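You operate a simulated robot arm through the tools that you are given. There is no shell and no other tool. Be economical: measure what you need, move in short steps, check, and stop when the job is done.

You are at the controls of a simulated robot arm. One attempt, no reset.

Task
Dampen the capping tray felt with flush, then park the teal cartridge on it.
Fine: the orange pad, wetted at the flush tin; pad back, tin lid on.

Only the result counts: the job must be done as asked and must still hold three seconds after the hand-in. Knocking over, shifting, dropping, spilling or breaking anything else fails it. A push-on lid holds only when it is set on centred and level and pressed home; a screw cap is set on level and turned clockwise until tight.

Robot
A 7-joint arm with a two-finger parallel gripper, fixed in place. Base frame: the origin is at the foot of the arm, x ahead of it, y to its left, z up; the work surface is at about z = 800. Lengths are in mm, angles in rad, forces in N, time in s.
With the tool pointing down near the work surface it reaches from about 300 to 700 mm from the base axis. Its first joint turns from -1.152 to 1.152 rad. Payload 1.57 kg.
Tool frame: the origin (TCP) lies between the finger pads and is the grasp point; the fingertips stand 30 mm ahead of it; z points along the fingers, y is the line along which they close. The gripper opens to 110 mm. The fingers are 24 mm wide and 12 mm thick; the gripper's body (48 by 112 mm) begins 78 mm behind the TCP.
Orientation is told as [roll, pitch, yaw] about the base's x, y, z axes, in that order, counted from this pose: with the fingers straight down and closing along the base's y, the tool's x points along the base's -x, its y along +y and its z along -z.

Tools
- The arm moves only by the tool nudge_tool. Its argument "targets" is a list of rows, each a list of 7 numbers: the shift along the tool's x, y, z in mm, then the turn, a rotation vector about the tool's x, y, z in rad, then the finger opening in mm, from 0 to 110. In form: [[tx, ty, tz, ax, ay, az, claw], ...]. A call has 1 to 20 rows; each row is the pose to reach, as a shift and turn from the pose commanded when the call began, along the tool's axes at that moment. A row lasts 0.2 s, in which the tool goes at most 50 mm and 0.15 rad; a call with a longer step from one row to the next is refused whole, and so is a gripper value outside its range. Where a pose cannot be reached the arm comes as near as it can. A force on the tool above 40 N (or 10 N above the force at the start of the call, whichever is more), or a blocked arm, ends the call early, and 0.2 s more pass. The fingers move at their own pace (about 108 mm/s each) and stop on an object; they squeeze with about 28 N. The grip force told is the motor's: it shows also when the fingers shut on nothing. Time passes only in rows, and 0.2 s behind the last, so rows that repeat a pose let the fingers close. The reply holds the time, the measured pose of the TCP, the force on the tool along the base axes, the opening and the grip force, in the units named above and with some noise, and new pictures: "views" is both (left out), scene, wrist or none.
- Cameras (640 x 400 px; columns grow to the right, rows downward): "scene" is fixed at [165.4, -388.1, 1412]; the picture's right is [0.78, -0.62, 0.00], its down [-0.31, -0.39, -0.86] and it looks along [0.54, 0.68, -0.50] (base axes); focal length 323 px, centre (320, 200). "wrist" rides on the gripper at [70, 16, -141] in the tool frame; the picture's right is [-0.23, 0.97, 0.00], its down [-0.86, -0.20, -0.48] and it looks along [-0.47, -0.11, 0.88] (tool axes); focal length 222 px, centre (320, 200). There is no depth. A picture from a camera that has moved, and an enlarged one, comes with that camera's place and axes in the base frame and with its lens.
- enlarge(camera, box): a new picture of the part [left, top, right, bottom] of that camera's present view, enlarged. No time passes.
- finish_job(): hands the job in; it is judged then, once.

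Go step by step. Nothing tells you positions but the pictures and the camera data: compare them with the known pose of the tool, close in by small moves and look again before you grip or let go. The budget is 120 turns and 170 pictures, counting those below and the enlarged ones. Unless the task says otherwise, let go and move clear before handing in, and close with one line.

The tools are called as name(argument=value, ...) on one line, values as JSON. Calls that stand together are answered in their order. nudge_tool: Moves the arm, as the interface text tells. Its arguments: {"type":"object","properties":{"targets":{"type":"array","items":{"type":"array","items":{"type":"number"}}},"views":{"type":"string","enum":["both","scene","wrist","none"]}},"required":["targets"]} The other tools are called the same way: enlarge (camera, box) takes an enlarged picture of a part of a camera's view; finish_job () hands the job in.

At the start:

```text
time: 0.0
eef_pos: [336.0, 265.5, 1114.5]
orientation: [0.0, 0.001, -0.001]
ft_force: [-0.9, 0.3, 0.6]
finger_gap: 110.3
finger_force: 0.1
```

scene: 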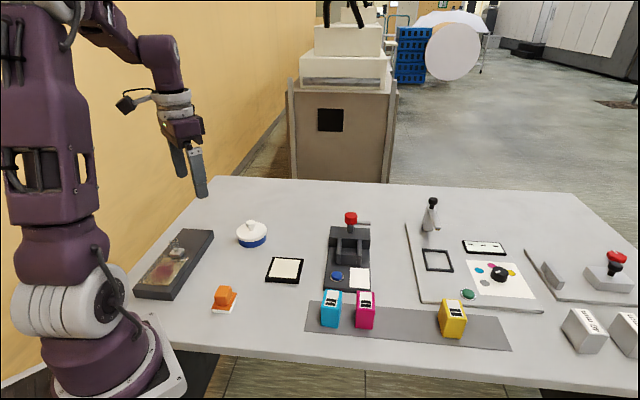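
wrist: 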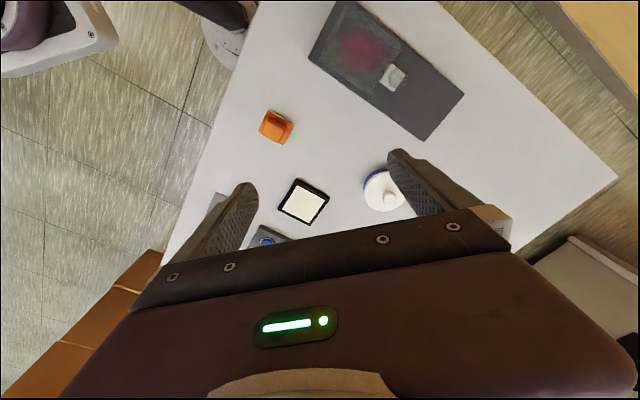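

I see an orange handled pad, a blue-and-white lidded tin, a black-framed felt and three cartridges. I'll enlarge these areas before moving.

enlarge(camera="scene", box=[120, 200, 320, 325])

enlarge(camera="scene", box=[290, 200, 550, 362])

enlarge(camera="wrist", box=[220, 60, 440, 250])

```text
3.20 times, centred on (220, 262) of scene
camera zoom: at [165.4, -388.1, 1412.0], right [0.78, -0.62, 0.0], down [-0.31, -0.39, -0.86], along [0.54, 0.68, -0.5], focal length 1032 px, centre (640, 0)
```

zoom: 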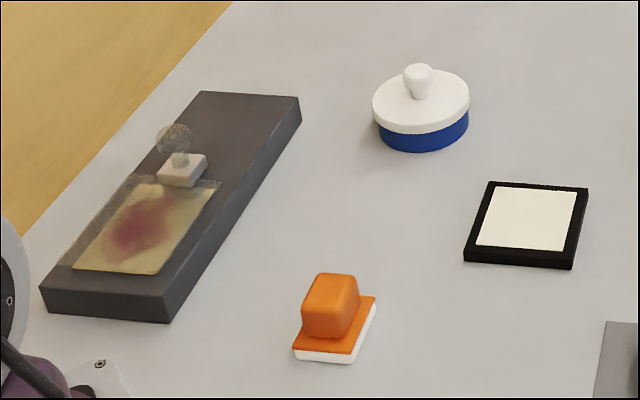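

```text
2.46 times, centred on (420, 281) of scene
camera zoom: at [165.4, -388.1, 1412.0], right [0.78, -0.62, 0.0], down [-0.31, -0.39, -0.86], along [0.54, 0.68, -0.5], focal length 794 px, centre (74, 1)
```

zoom: 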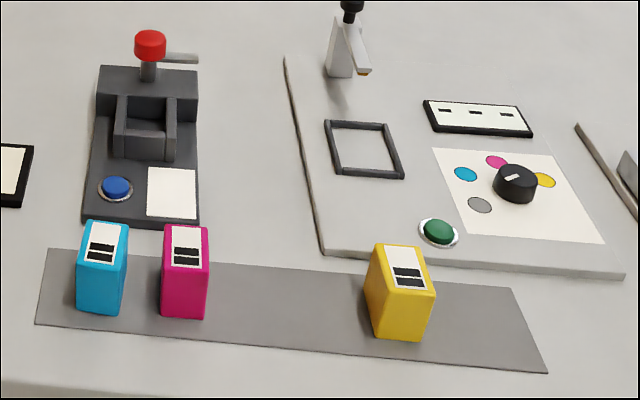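

```text
2.11 times, centred on (330, 155) of wrist
camera zoom: at [265.8, 283.2, 1255.3], right [0.23, 0.97, 0.0], down [0.86, -0.2, 0.48], along [0.47, -0.11, -0.88], focal length 468 px, centre (299, 295)
```

zoom: 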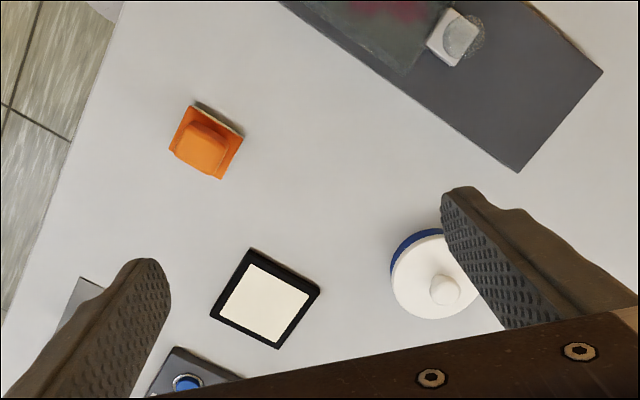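

The tin is at about (508, 368), the pad at (330, 186), the felt at (503, 194) and the cyan cartridge at (510, 4). I'll move over the tin and look from closer.

nudge_tool(targets=[[-30, 17, 20, 0, 0, 0, 110], [-60, 34, 45, 0, 0, 0, 110], [-90, 51, 70, 0, 0, 0, 90], [-115, 68, 95, 0, 0, 0, 70], [-140, 85, 120, 0, 0, 0, 60], [-160, 100, 140, 0, 0, 0, 60], [-160, 100, 140, 0, 0, 0, 60]])

enlarge(camera="scene", box=[520, 230, 640, 360])

```text
time: 1.6
eef_pos: [495.8, 368.0, 973.3]
orientation: [-0.001, 0.0, 0.0]
ft_force: [-0.1, -0.7, -0.5]
finger_gap: 60.1
finger_force: 0.1
camera wrist: at [425.9, 385.3, 1114.7], right [0.23, 0.97, 0.0], down [0.85, -0.2, 0.48], along [0.47, -0.11, -0.88], focal length 222 px, centre (320, 200)
```

scene: 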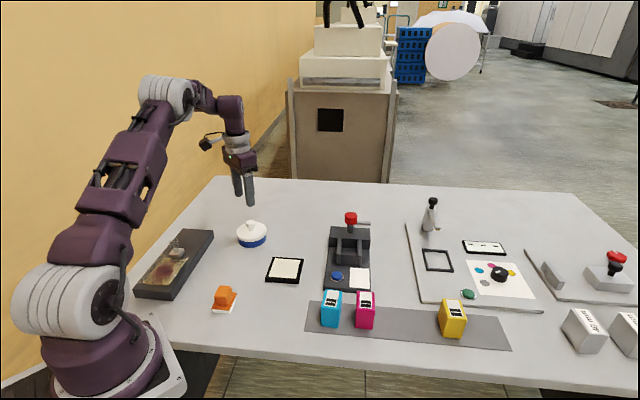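
wrist: 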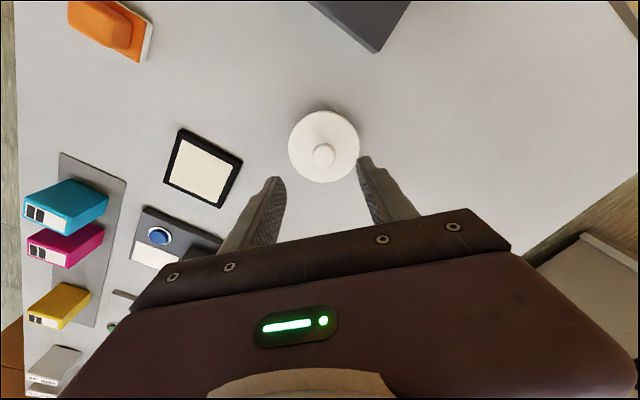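

```text
3.08 times, centred on (580, 295) of scene
camera zoom: at [165.4, -388.1, 1412.0], right [0.78, -0.62, 0.0], down [-0.31, -0.39, -0.86], along [0.54, 0.68, -0.5], focal length 993 px, centre (-480, -92)
```

zoom: 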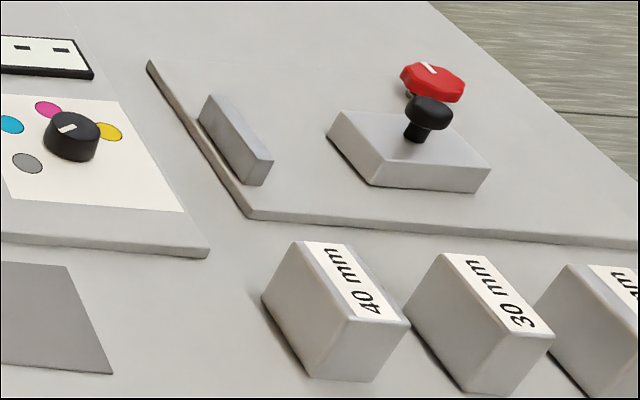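

The lid knob is at about (504, 372). I'll centre over it and come lower.

nudge_tool(targets=[[-4, 2, 20, 0, 0, 0, 60], [-8, 4, 40, 0, 0, 0, 60], [-8, 4, 65, 0, 0, 0, 60], [-8, 4, 65, 0, 0, 0, 60]])

enlarge(camera="scene", box=[210, 170, 290, 260])

```text
time: 2.6
eef_pos: [504.6, 370.5, 907.0]
orientation: [0.001, 0.0, 0.0]
ft_force: [-0.2, -1.0, 0.2]
finger_gap: 60.0
finger_force: 0.0
camera wrist: at [434.8, 387.2, 1048.8], right [0.23, 0.97, 0.0], down [0.86, -0.2, 0.48], along [0.47, -0.11, -0.88], focal length 222 px, centre (320, 200)
```

scene: 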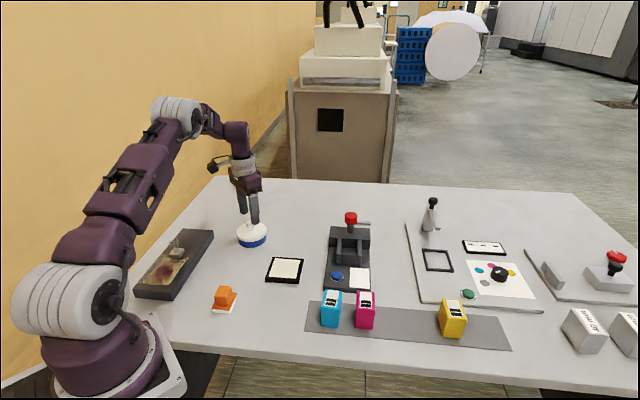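
wrist: 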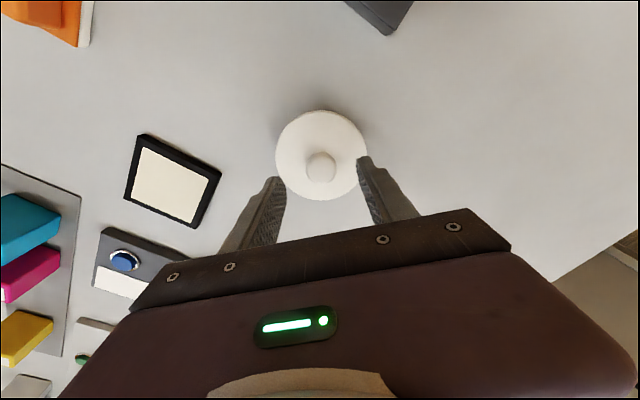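

```text
4.44 times, centred on (250, 215) of scene
camera zoom: at [165.4, -388.1, 1412.0], right [0.78, -0.62, 0.0], down [-0.31, -0.39, -0.86], along [0.54, 0.68, -0.5], focal length 1434 px, centre (631, 133)
```

zoom: 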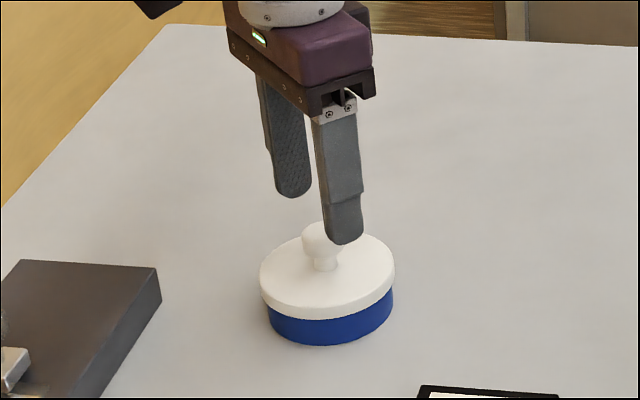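

The knob lies between the fingers, so I'll lower until the fingertips are beside it, just above the lid.

nudge_tool(targets=[[0, 1.5, 15, 0, 0, 0, 60], [0, 1.5, 26, 0, 0, 0, 60], [0, 1.5, 30, 0, 0, 0, 60], [0, 1.5, 30, 0, 0, 0, 60]])

enlarge(camera="scene", box=[210, 170, 290, 260])

```text
time: 3.6
eef_pos: [503.4, 371.6, 878.0]
orientation: [-0.001, 0.001, -0.002]
ft_force: [0.0, -0.1, -0.8]
finger_gap: 60.0
finger_force: 0.0
camera wrist: at [433.6, 388.9, 1020.0], right [0.23, 0.97, 0.0], down [0.86, -0.2, 0.48], along [0.47, -0.11, -0.88], focal length 222 px, centre (320, 200)
```

scene: 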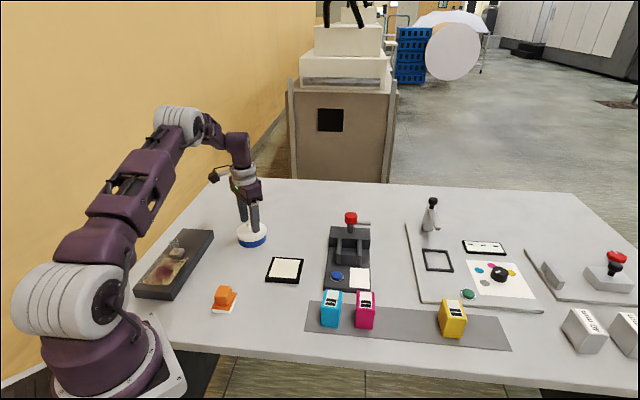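
wrist: 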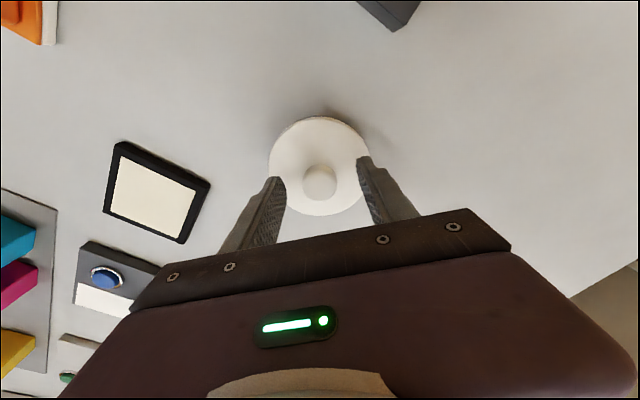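

```text
4.44 times, centred on (250, 215) of scene
camera zoom: at [165.4, -388.1, 1412.0], right [0.78, -0.62, 0.0], down [-0.31, -0.39, -0.86], along [0.54, 0.68, -0.5], focal length 1434 px, centre (631, 133)
```

zoom: 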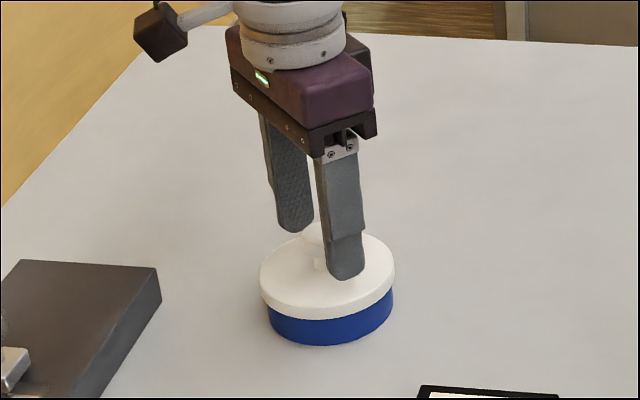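

Centred within a millimetre. I'll go a touch lower and close.

nudge_tool(targets=[[0, 0, 4, 0, 0, 0, 60], [0, 0, 4, 0, 0, 0, 40], [0, 0, 4, 0, 0, 0, 20], [0, 0, 4, 0, 0, 0, 10], [0, 0, 4, 0, 0, 0, 10]], views="none")

```text
time: 4.8
eef_pos: [505.0, 372.1, 875.2]
orientation: [0.0, -0.001, 0.0]
ft_force: [-0.1, 0.3, 0.3]
finger_gap: 26.2
finger_force: 28.0
```

The knob is held at 26 mm. I'll lift straight up.

nudge_tool(targets=[[0, 0, -5, 0, 0, 0, 10], [0, 0, -12, 0, 0, 0, 10], [0, 0, -30, 0, 0, 0, 10], [0, 0, -60, 0, 0, 0, 10], [0, 0, -75, 0, 0, 0, 10]])

enlarge(camera="scene", box=[210, 170, 290, 260])

```text
time: 6.0
eef_pos: [504.4, 373.0, 949.7]
orientation: [0.001, 0.001, 0.0]
ft_force: [0.9, -0.6, -0.2]
finger_gap: 26.1
finger_force: 27.9
camera wrist: at [433.5, 388.9, 1091.4], right [0.23, 0.97, 0.0], down [0.86, -0.2, 0.48], along [0.47, -0.11, -0.88], focal length 222 px, centre (320, 200)
```

scene: 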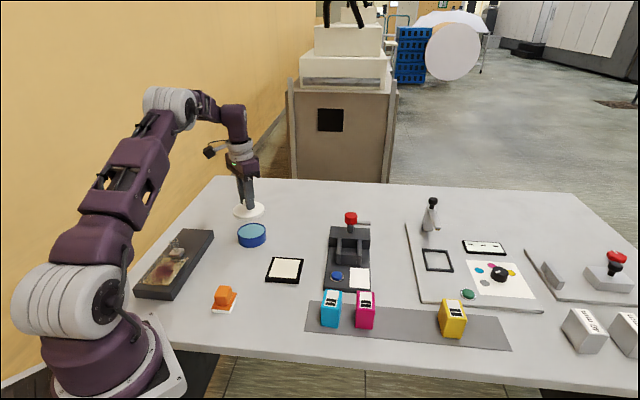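
wrist: 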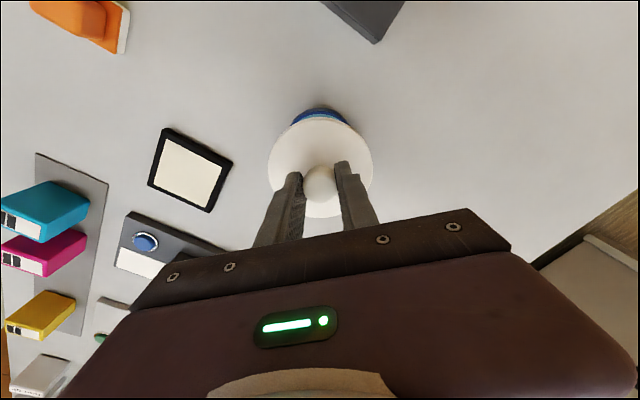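

```text
4.44 times, centred on (250, 215) of scene
camera zoom: at [165.4, -388.1, 1412.0], right [0.78, -0.62, 0.0], down [-0.31, -0.39, -0.86], along [0.54, 0.68, -0.5], focal length 1434 px, centre (631, 133)
```

zoom: 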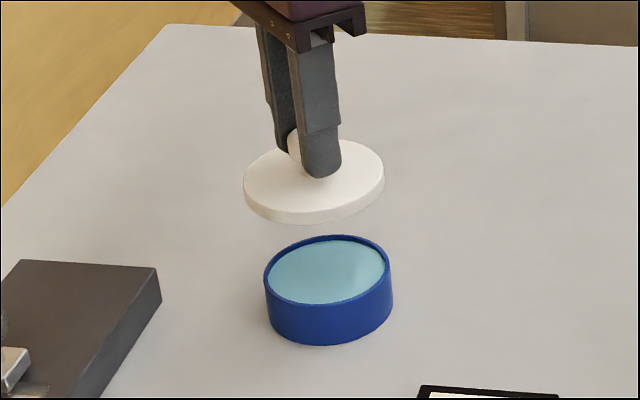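

The lid is off and the tin holds pale blue flush. I'll set the lid on clear table at about (600, 260).

nudge_tool(targets=[[-20, -25, 0, 0, 0, 0, 10], [-45, -52, 0, 0, 0, 0, 10], [-70, -80, 0, 0, 0, 0, 10], [-90, -105, 15, 0, 0, 0, 10], [-96, -113, 40, 0, 0, 0, 10], [-96, -113, 60, 0, 0, 0, 10], [-96, -113, 75, 0, 0, 0, 10], [-96, -113, 75, 0, 0, 0, 10]])

enlarge(camera="scene", box=[240, 150, 340, 270])

```text
time: 7.8
eef_pos: [600.6, 259.5, 874.2]
orientation: [0.0, 0.001, 0.0]
ft_force: [-0.3, 1.3, -0.4]
finger_gap: 26.1
finger_force: 28.2
camera wrist: at [530.1, 275.1, 1015.7], right [0.23, 0.97, 0.0], down [0.86, -0.2, 0.48], along [0.47, -0.11, -0.88], focal length 222 px, centre (320, 200)
```

scene: 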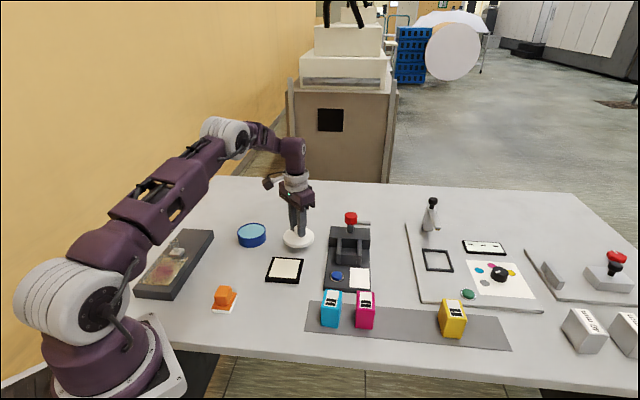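
wrist: 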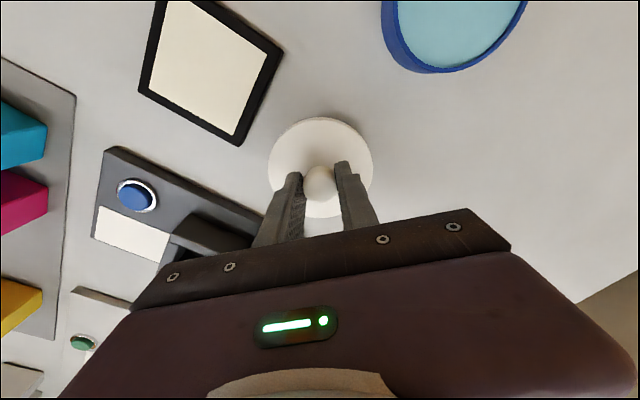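

```text
3.33 times, centred on (290, 210) of scene
camera zoom: at [165.4, -388.1, 1412.0], right [0.78, -0.62, 0.0], down [-0.31, -0.39, -0.86], along [0.54, 0.68, -0.5], focal length 1076 px, centre (420, 167)
```

zoom: 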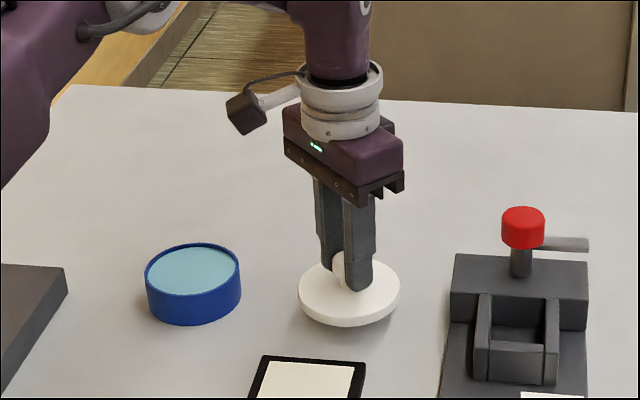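

Still a little above the table; I'll descend slowly until contact.

nudge_tool(targets=[[0, 0, 4, 0, 0, 0, 10], [0, 0, 8, 0, 0, 0, 10], [0, 0, 12, 0, 0, 0, 10], [0, 0, 15, 0, 0, 0, 10], [0, 0, 15, 0, 0, 0, 10]], views="none")

```text
time: 9.0
eef_pos: [601.0, 259.4, 859.2]
orientation: [0.0, 0.001, 0.0]
ft_force: [-0.1, 1.6, 0.3]
finger_gap: 25.9
finger_force: 27.9
```

nudge_tool(targets=[[0, 0, 2, 0, 0, 0, 10], [0, 0, 4, 0, 0, 0, 10], [0, 0, 6, 0, 0, 0, 10], [0, 0, 8, 0, 0, 0, 10], [0, 0, 10, 0, 0, 0, 10], [0, 0, 12, 0, 0, 0, 10], [0, 0, 14, 0, 0, 0, 10], [0, 0, 16, 0, 0, 0, 10], [0, 0, 18, 0, 0, 0, 10], [0, 0, 20, 0, 0, 0, 10]], views="scene")

enlarge(camera="scene", box=[240, 150, 340, 270])

```text
time: 11.2
eef_pos: [601.1, 258.9, 841.6]
orientation: [0.0, -0.003, 0.0]
ft_force: [-8.5, -5.8, 30.4]
finger_gap: 26.1
finger_force: 27.8
```

scene: 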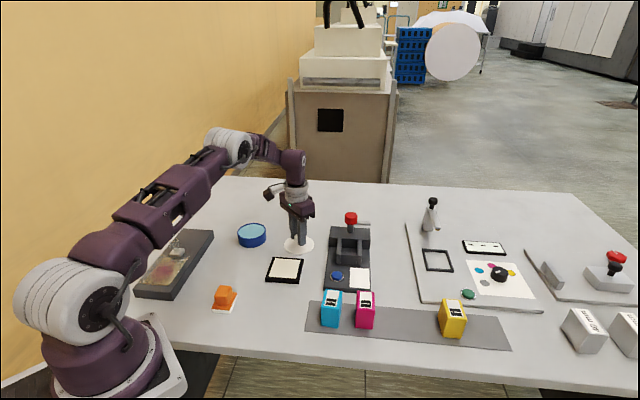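

```text
3.33 times, centred on (290, 210) of scene
camera zoom: at [164.6, -388.5, 1412.0], right [0.78, -0.62, 0.0], down [-0.31, -0.39, -0.86], along [0.54, 0.68, -0.5], focal length 1076 px, centre (420, 167)
```

zoom: 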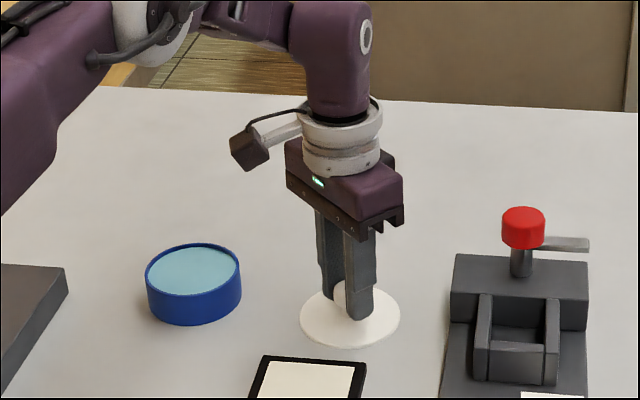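

The lid rests on the table, with TCP z about 842 in this grip. I'll ease off, open and rise.

nudge_tool(targets=[[0, 0, -2, 0, 0, 0, 10], [0, 0, -2, 0, 0, 0, 30], [0, 0, -2, 0, 0, 0, 60], [0, 0, -2, 0, 0, 0, 60], [0, 0, -20, 0, 0, 0, 60], [0, 0, -60, 0, 0, 0, 60], [0, 0, -100, 0, 0, 0, 60]])

```text
time: 12.8
eef_pos: [598.8, 258.1, 942.0]
orientation: [0.0, 0.0, 0.001]
ft_force: [0.6, -0.3, -0.1]
finger_gap: 60.0
finger_force: 0.0
camera wrist: at [528.9, 275.1, 1081.9], right [0.23, 0.97, 0.0], down [0.86, -0.2, 0.48], along [0.47, -0.11, -0.88], focal length 222 px, centre (320, 200)
```

scene: 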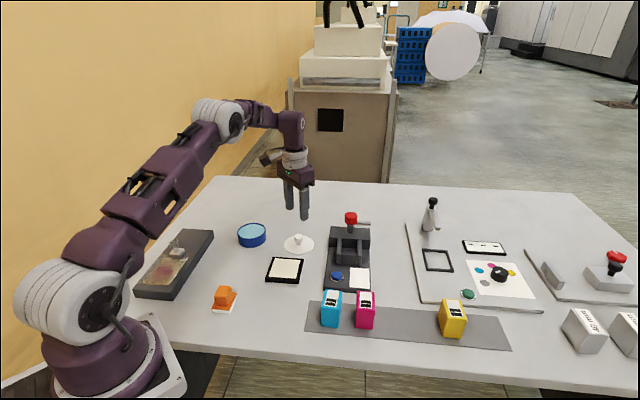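
wrist: 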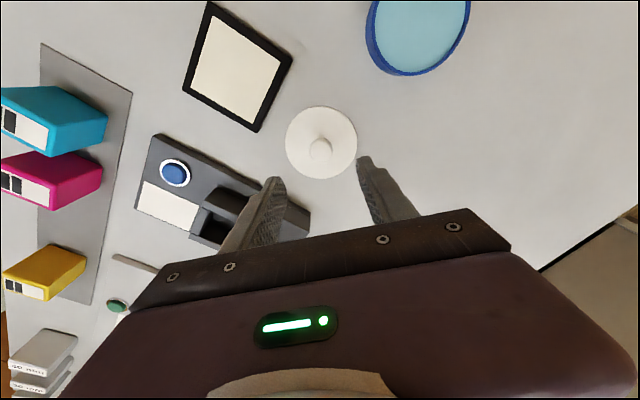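

The lid is parked. Next I'll travel over the orange pad.

nudge_tool(targets=[[35, -9, 0, 0, 0, 0, 70], [70, -17, 0, 0, 0, 0, 70], [105, -26, 0, 0, 0, 0, 70], [140, -35, 0, 0, 0, 0, 70], [175, -44, 0, 0, 0, 0, 70], [210, -53, 0, 0, 0, 0, 70], [245, -62, 0, 0, 0, 0, 70], [270, -70, 0, 0, 0, 0, 70], [270, -70, 0, 0, 0, 0, 70]])

enlarge(camera="scene", box=[180, 240, 280, 330])

```text
time: 14.8
eef_pos: [328.9, 187.4, 939.6]
orientation: [0.003, 0.001, -0.001]
ft_force: [-0.1, 0.5, 0.0]
finger_gap: 70.1
finger_force: 0.0
camera wrist: at [258.9, 204.2, 1081.5], right [0.23, 0.97, 0.0], down [0.85, -0.2, 0.48], along [0.47, -0.11, -0.88], focal length 222 px, centre (320, 200)
```

scene: 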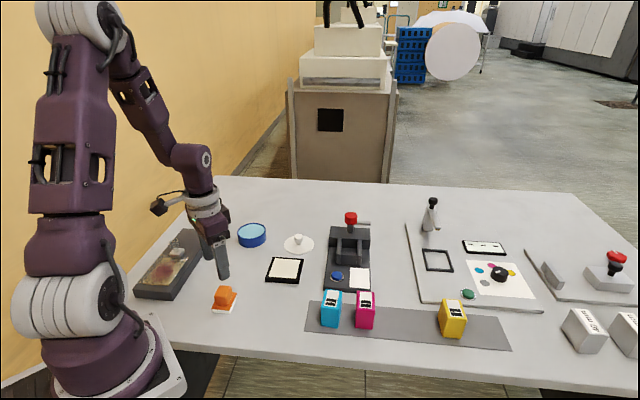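
wrist: 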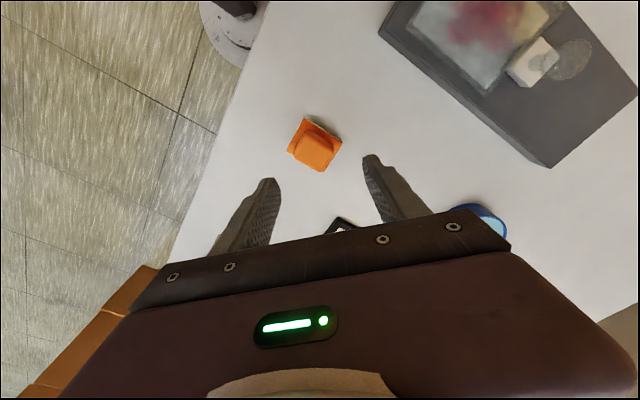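

```text
4.44 times, centred on (230, 285) of scene
camera zoom: at [165.4, -388.1, 1412.0], right [0.78, -0.62, 0.0], down [-0.31, -0.39, -0.86], along [0.54, 0.68, -0.5], focal length 1434 px, centre (720, -178)
```

zoom: 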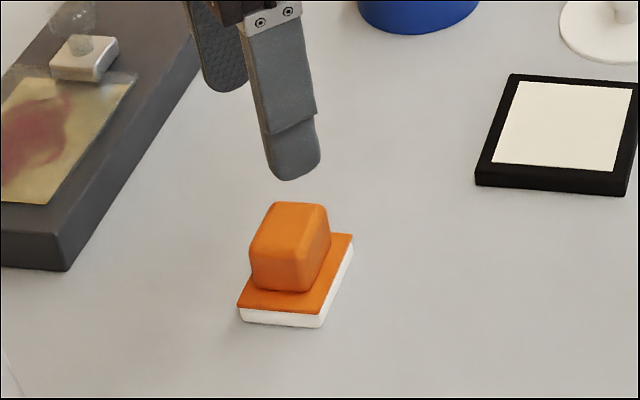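

enlarge(camera="wrist", box=[250, 90, 390, 190])

```text
4.00 times, centred on (320, 140) of wrist
camera zoom: at [258.9, 204.2, 1081.5], right [0.23, 0.97, 0.0], down [0.85, -0.2, 0.48], along [0.47, -0.11, -0.88], focal length 888 px, centre (320, 440)
```

zoom: 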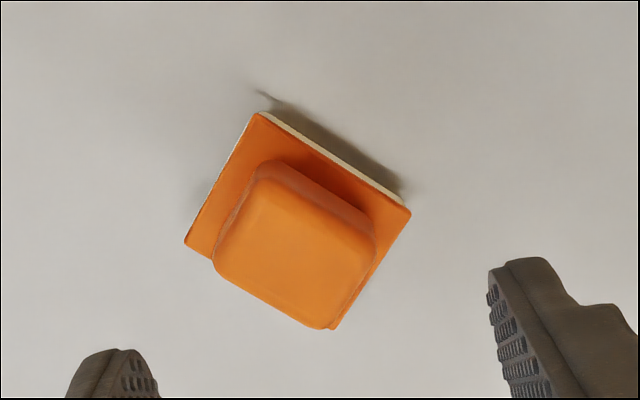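

The pad centre is at about (329, 181), a 50 mm square turned about 44°. I'll align the fingers to the handle's narrow direction and come down just above it.

nudge_tool(targets=[[0, -3, 8, 0, 0, -0.13, 70], [0, -6, 16, 0, 0, -0.26, 70], [0, -6.5, 24, 0, 0, -0.39, 70], [0, -6.5, 32, 0, 0, -0.52, 70], [0, -6.5, 40, 0, 0, -0.65, 70], [0, -6.5, 50, 0, 0, -0.76, 70], [0, -6.5, 50, 0, 0, -0.76, 70]])

enlarge(camera="scene", box=[180, 240, 280, 330])

```text
time: 16.4
eef_pos: [330.3, 182.0, 889.2]
orientation: [0.001, -0.001, 0.762]
ft_force: [0.0, -0.3, -0.3]
finger_gap: 70.0
finger_force: 0.1
camera wrist: at [268.1, 146.2, 1030.6], right [-0.51, 0.86, 0.0], down [0.76, 0.45, 0.48], along [0.41, 0.24, -0.88], focal length 222 px, centre (320, 200)
```

scene: 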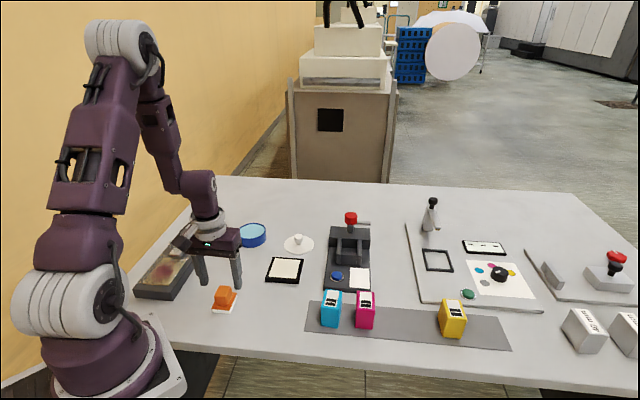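
wrist: 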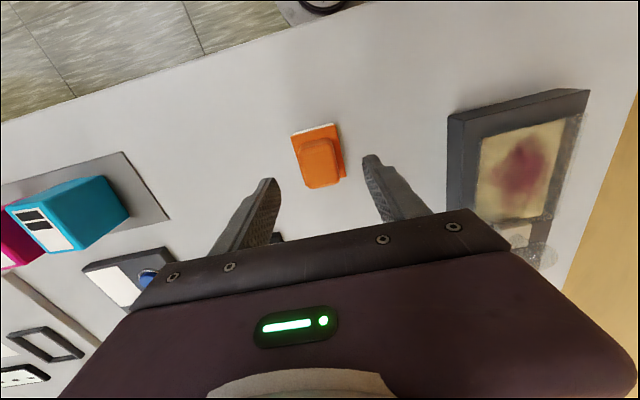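

```text
4.44 times, centred on (230, 285) of scene
camera zoom: at [165.4, -388.1, 1412.0], right [0.78, -0.62, 0.0], down [-0.31, -0.39, -0.86], along [0.54, 0.68, -0.5], focal length 1434 px, centre (720, -178)
```

zoom: 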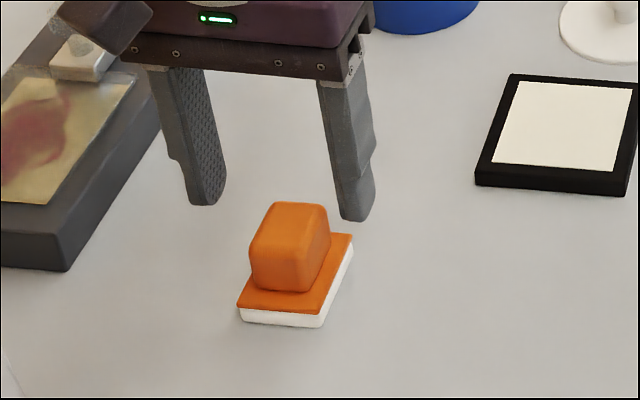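

enlarge(camera="wrist", box=[250, 100, 390, 200])

```text
4.00 times, centred on (320, 150) of wrist
camera zoom: at [268.1, 146.2, 1030.6], right [-0.51, 0.86, 0.0], down [0.76, 0.45, 0.48], along [0.41, 0.24, -0.88], focal length 888 px, centre (320, 400)
```

zoom: 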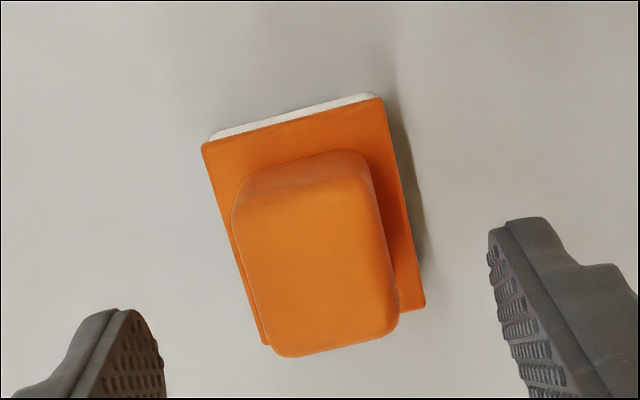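

Alignment is good, with the pad at 45°. I'll lower around the handle.

nudge_tool(targets=[[1.8, 0.3, 12, 0, 0, -0.02, 70], [1.8, 0.3, 24, 0, 0, -0.02, 70], [1.8, 0.3, 34, 0, 0, -0.02, 70], [1.8, 0.3, 40, 0, 0, -0.02, 70], [1.8, 0.3, 40, 0, 0, -0.02, 70]])

enlarge(camera="scene", box=[180, 240, 280, 330])

enlarge(camera="wrist", box=[240, 120, 400, 240])

```text
time: 17.6
eef_pos: [328.5, 180.8, 849.2]
orientation: [-0.002, 0.0, 0.779]
ft_force: [0.1, 1.0, 0.2]
finger_gap: 69.8
finger_force: 0.1
camera wrist: at [267.2, 144.4, 990.3], right [-0.52, 0.85, 0.0], down [0.75, 0.46, 0.48], along [0.41, 0.25, -0.88], focal length 222 px, centre (320, 200)
```

scene: 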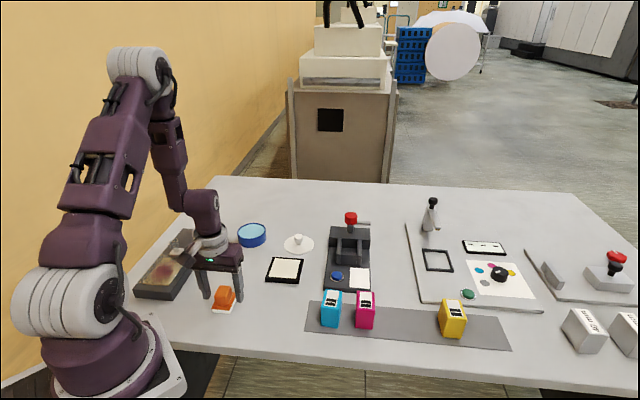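
wrist: 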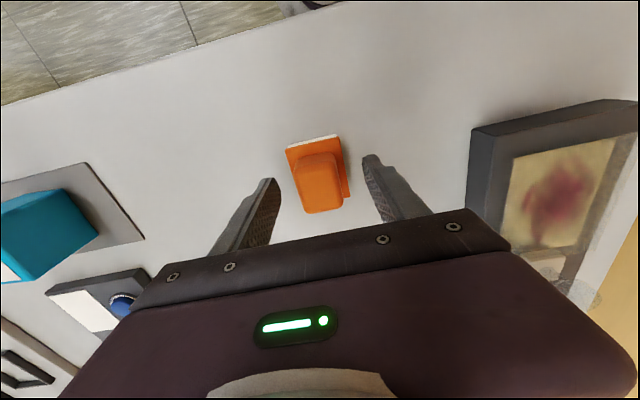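

```text
4.44 times, centred on (230, 285) of scene
camera zoom: at [165.4, -388.1, 1412.0], right [0.78, -0.62, 0.0], down [-0.31, -0.39, -0.86], along [0.54, 0.68, -0.5], focal length 1434 px, centre (720, -178)
```

zoom: 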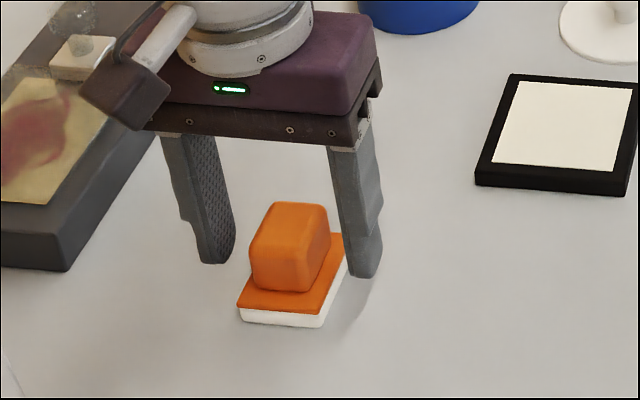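

```text
3.33 times, centred on (320, 180) of wrist
camera zoom: at [267.2, 144.4, 990.3], right [-0.52, 0.85, 0.0], down [0.75, 0.46, 0.48], along [0.41, 0.25, -0.88], focal length 740 px, centre (320, 267)
```

zoom: 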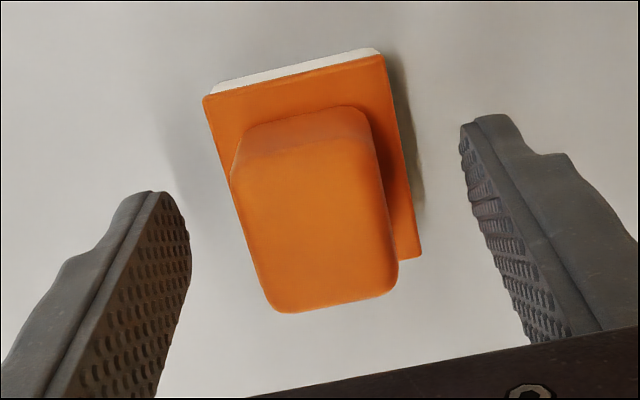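

I'll shift 1.5 mm toward the left finger, then close on the handle.

nudge_tool(targets=[[0, -1.5, 1, 0, 0, 0, 70], [0, -1.5, 1, 0, 0, 0, 45], [0, -1.5, 1, 0, 0, 0, 28], [0, -1.5, 1, 0, 0, 0, 15], [0, -1.5, 1, 0, 0, 0, 15]], views="wrist")

enlarge(camera="scene", box=[180, 240, 280, 330])

```text
time: 18.8
eef_pos: [329.3, 180.8, 849.8]
orientation: [0.0, 0.001, 0.78]
ft_force: [0.4, 0.0, 0.1]
finger_gap: 31.2
finger_force: 28.0
camera wrist: at [267.7, 143.4, 989.8], right [-0.52, 0.85, 0.0], down [0.75, 0.46, 0.48], along [0.41, 0.25, -0.88], focal length 222 px, centre (320, 200)
```

wrist: 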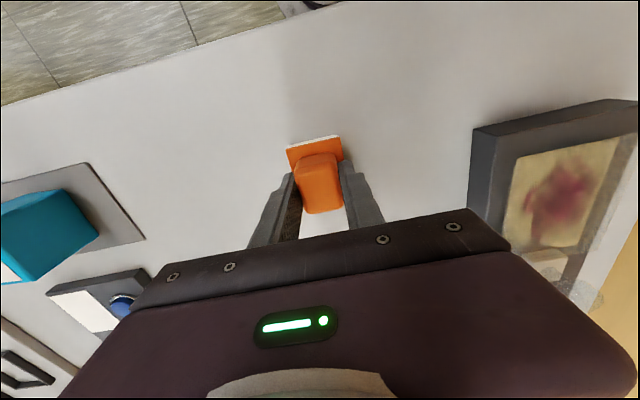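

```text
4.44 times, centred on (230, 285) of scene
camera zoom: at [165.4, -388.1, 1412.0], right [0.78, -0.62, 0.0], down [-0.31, -0.39, -0.86], along [0.54, 0.68, -0.5], focal length 1434 px, centre (720, -178)
```

zoom: 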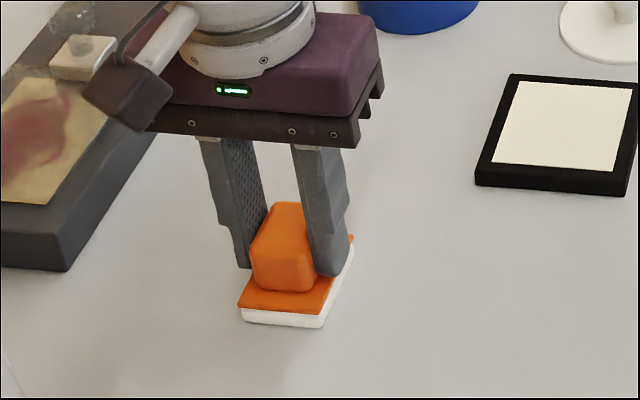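

The pad is held; its home is TCP (329, 181, 849.5), yaw 0.78. I'll lift and carry it over the tin.

nudge_tool(targets=[[0, 0, -30, 0, 0, 0, 15], [0, 0, -70, 0, 0, 0, 15], [-35, 2, -85, 0, 0, 0, 15], [-75, 4, -85, 0, 0, 0, 15], [-115, 6, -85, 0, 0, 0, 15], [-155, 8, -85, 0, 0, 0, 15], [-195, 10, -85, 0, 0, 0, 15], [-230, 12, -85, 0, 0, 0, 15], [-258, 13, -85, 0, 0, 0, 15], [-258, 13, -85, 0, 0, 0, 15]])

enlarge(camera="scene", box=[200, 160, 310, 260])

enlarge(camera="wrist", box=[220, 60, 420, 240])

```text
time: 21.0
eef_pos: [506.1, 369.6, 934.4]
orientation: [0.0, 0.0, 0.778]
ft_force: [0.1, -0.2, -0.4]
finger_gap: 30.9
finger_force: 28.4
camera wrist: at [444.0, 333.0, 1075.1], right [-0.52, 0.85, 0.0], down [0.75, 0.46, 0.48], along [0.41, 0.25, -0.88], focal length 222 px, centre (320, 200)
```

scene: 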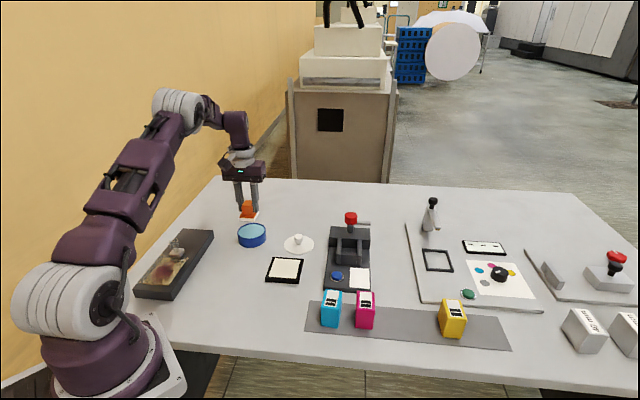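
wrist: 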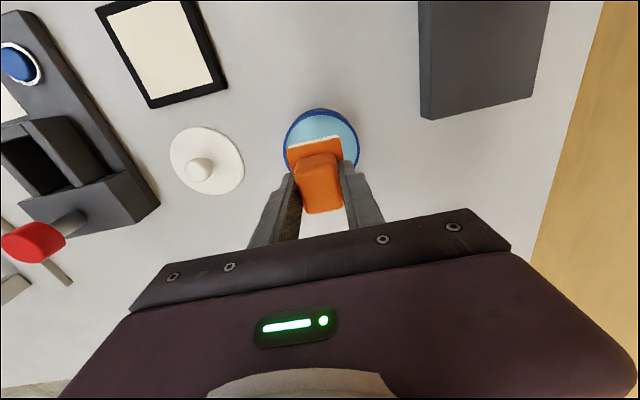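

```text
4.00 times, centred on (255, 210) of scene
camera zoom: at [165.4, -388.1, 1412.0], right [0.78, -0.62, 0.0], down [-0.31, -0.39, -0.86], along [0.54, 0.68, -0.5], focal length 1291 px, centre (580, 160)
```

zoom: 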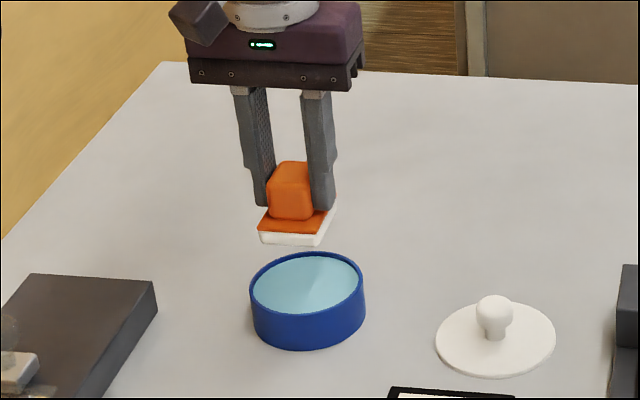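

```text
2.22 times, centred on (320, 150) of wrist
camera zoom: at [444.0, 333.0, 1075.1], right [-0.52, 0.85, 0.0], down [0.75, 0.46, 0.48], along [0.41, 0.25, -0.88], focal length 494 px, centre (320, 311)
```

zoom: 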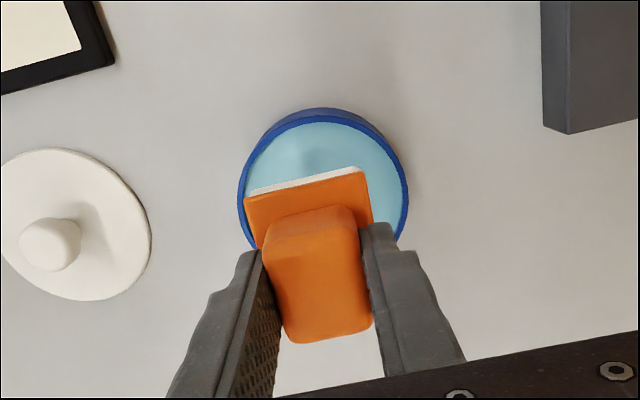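

The pad is centred to about 2 mm over the tin. I'll correct and lower to just above the rim.

nudge_tool(targets=[[0, 2, 15, 0, 0, 0, 15], [0, 2, 30, 0, 0, 0, 15], [0, 2, 38, 0, 0, 0, 15], [0, 2, 38, 0, 0, 0, 15]])

enlarge(camera="scene", box=[220, 190, 290, 260])

enlarge(camera="wrist", box=[240, 90, 400, 230])

```text
time: 22.0
eef_pos: [502.6, 372.4, 897.2]
orientation: [0.001, 0.001, 0.78]
ft_force: [0.2, 0.2, -0.6]
finger_gap: 31.2
finger_force: 27.8
camera wrist: at [441.0, 335.4, 1037.3], right [-0.52, 0.85, 0.0], down [0.75, 0.46, 0.48], along [0.41, 0.25, -0.88], focal length 222 px, centre (320, 200)
```

scene: 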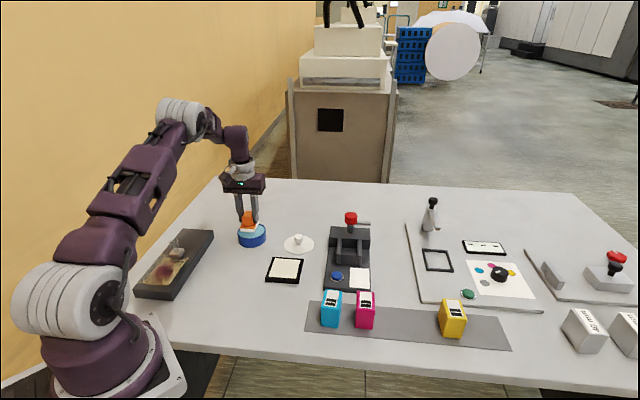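
wrist: 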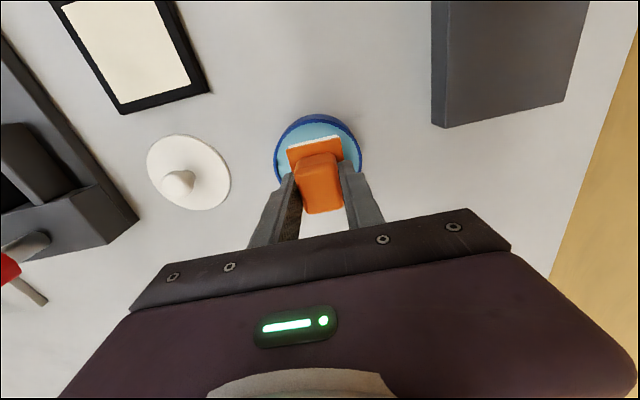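

```text
5.71 times, centred on (255, 225) of scene
camera zoom: at [165.4, -388.1, 1412.0], right [0.78, -0.62, 0.0], down [-0.31, -0.39, -0.86], along [0.54, 0.68, -0.5], focal length 1844 px, centre (691, 57)
```

zoom: 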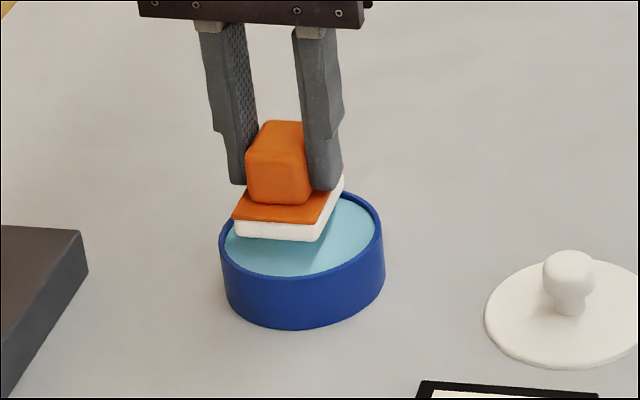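

```text
2.86 times, centred on (320, 160) of wrist
camera zoom: at [441.0, 335.4, 1037.3], right [-0.52, 0.85, 0.0], down [0.75, 0.46, 0.48], along [0.41, 0.25, -0.88], focal length 635 px, centre (320, 314)
```

zoom: 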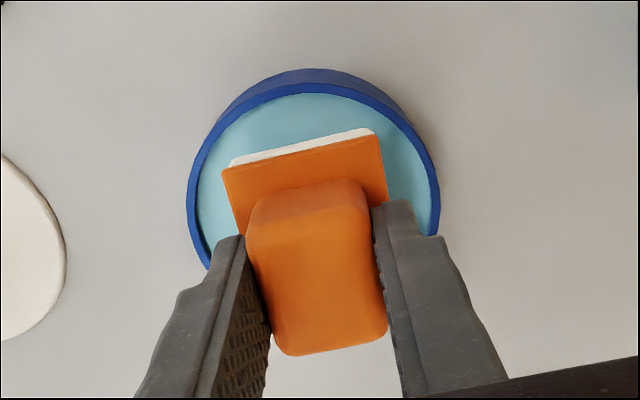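

The rim sits near z 830 and the pad looks about 2.5 mm off along the tool's y. I'll correct that, then dip gently.

nudge_tool(targets=[[0, -2.5, 6, 0, 0, 0, 15], [0, -2.5, 12, 0, 0, 0, 15], [0, -2.5, 17, 0, 0, 0, 15], [0, -2.5, 20, 0, 0, 0, 15], [0, -2.5, 20, 0, 0, 0, 15]])

enlarge(camera="scene", box=[220, 190, 290, 260])

enlarge(camera="wrist", box=[240, 90, 400, 230])

```text
time: 23.2
eef_pos: [504.0, 371.4, 877.7]
orientation: [0.001, -0.005, 0.78]
ft_force: [0.7, 0.4, 28.8]
finger_gap: 31.1
finger_force: 28.1
camera wrist: at [442.8, 333.9, 1018.6], right [-0.52, 0.85, 0.0], down [0.75, 0.46, 0.48], along [0.41, 0.25, -0.88], focal length 222 px, centre (320, 200)
```

scene: 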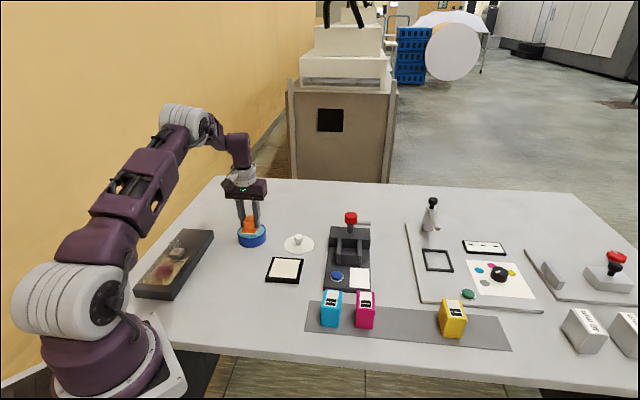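
wrist: 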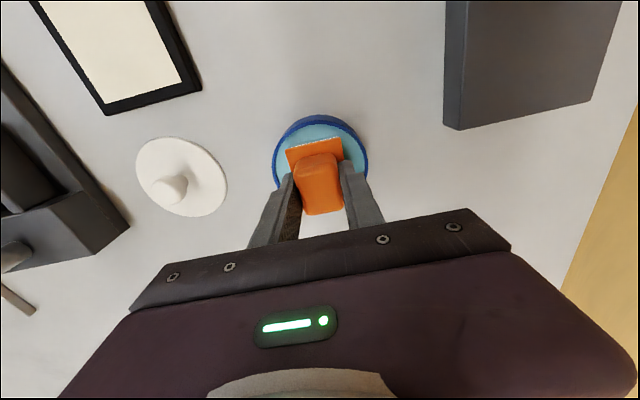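

```text
5.71 times, centred on (255, 225) of scene
camera zoom: at [164.9, -388.4, 1412.0], right [0.78, -0.62, 0.0], down [-0.31, -0.39, -0.86], along [0.54, 0.68, -0.5], focal length 1844 px, centre (691, 57)
```

zoom: 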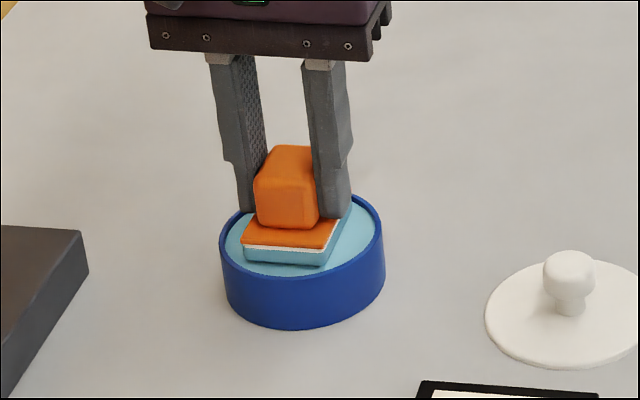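

```text
2.86 times, centred on (320, 160) of wrist
camera zoom: at [442.8, 333.9, 1018.6], right [-0.52, 0.85, 0.0], down [0.75, 0.46, 0.48], along [0.41, 0.25, -0.88], focal length 635 px, centre (320, 314)
```

zoom: 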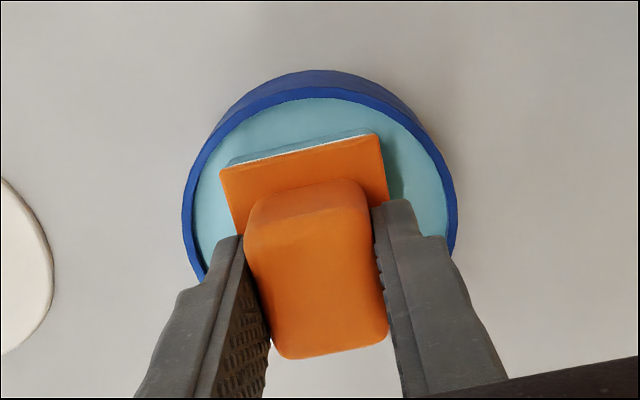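

The flush is a soaked sponge and the pad's white felt has turned pale blue, so it is wet. I'll lift and carry it over the tray felt at about (504, 190), which is at nearly the same yaw.

nudge_tool(targets=[[0, 0, -10, 0, 0, 0, 15], [0, 0, -50, 0, 0, 0, 15], [22, -22, -60, 0, 0, 0, 15], [50, -50, -60, 0, 0, 0, 15], [78, -78, -60, 0, 0, 0, 15], [106, -106, -60, 0, 0, 0, 15], [128, -129, -60, 0, 0, 0, 15], [128, -129, -45, 0, 0, 0, 15], [128, -129, -45, 0, 0, 0, 15]])

enlarge(camera="scene", box=[240, 210, 330, 300])

enlarge(camera="wrist", box=[240, 90, 400, 230])

```text
time: 25.2
eef_pos: [504.7, 187.0, 921.2]
orientation: [0.001, 0.0, 0.781]
ft_force: [-0.5, -0.8, -0.7]
finger_gap: 30.7
finger_force: 27.7
camera wrist: at [442.7, 150.7, 1062.0], right [-0.52, 0.85, 0.0], down [0.75, 0.46, 0.48], along [0.41, 0.25, -0.88], focal length 222 px, centre (320, 200)
```

scene: 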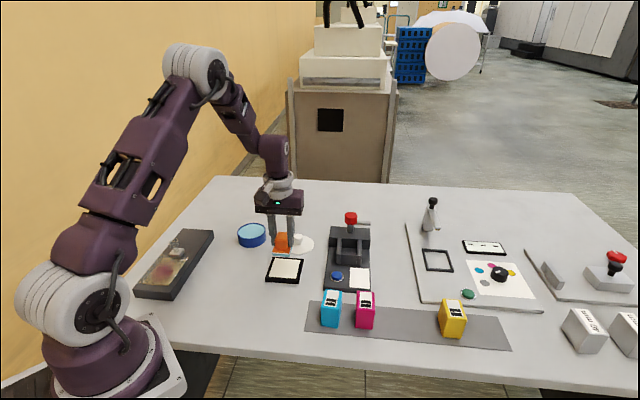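
wrist: 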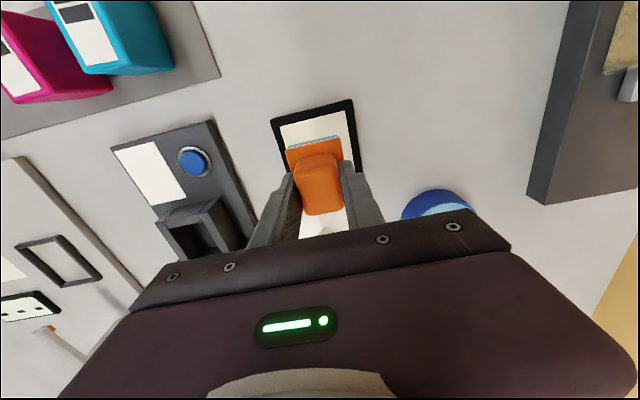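

```text
4.44 times, centred on (285, 255) of scene
camera zoom: at [165.4, -388.1, 1412.0], right [0.78, -0.62, 0.0], down [-0.31, -0.39, -0.86], along [0.54, 0.68, -0.5], focal length 1434 px, centre (476, -44)
```

zoom: 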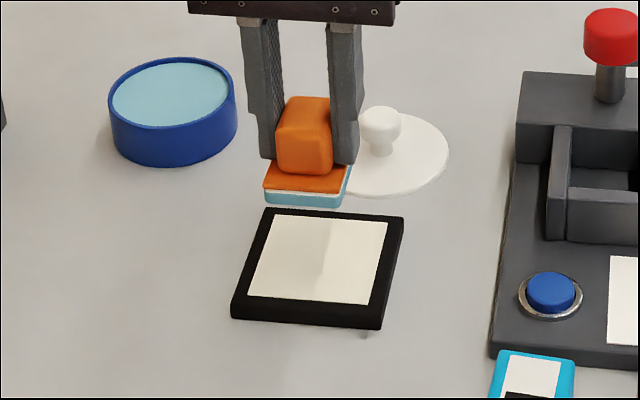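

```text
2.86 times, centred on (320, 160) of wrist
camera zoom: at [442.7, 150.7, 1062.0], right [-0.52, 0.85, 0.0], down [0.75, 0.46, 0.48], along [0.41, 0.25, -0.88], focal length 635 px, centre (320, 314)
```

zoom: 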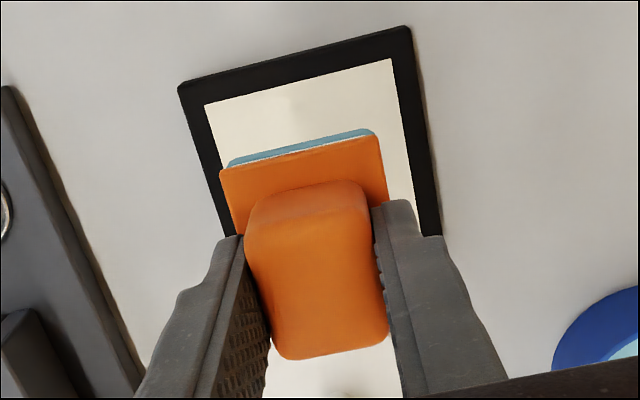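

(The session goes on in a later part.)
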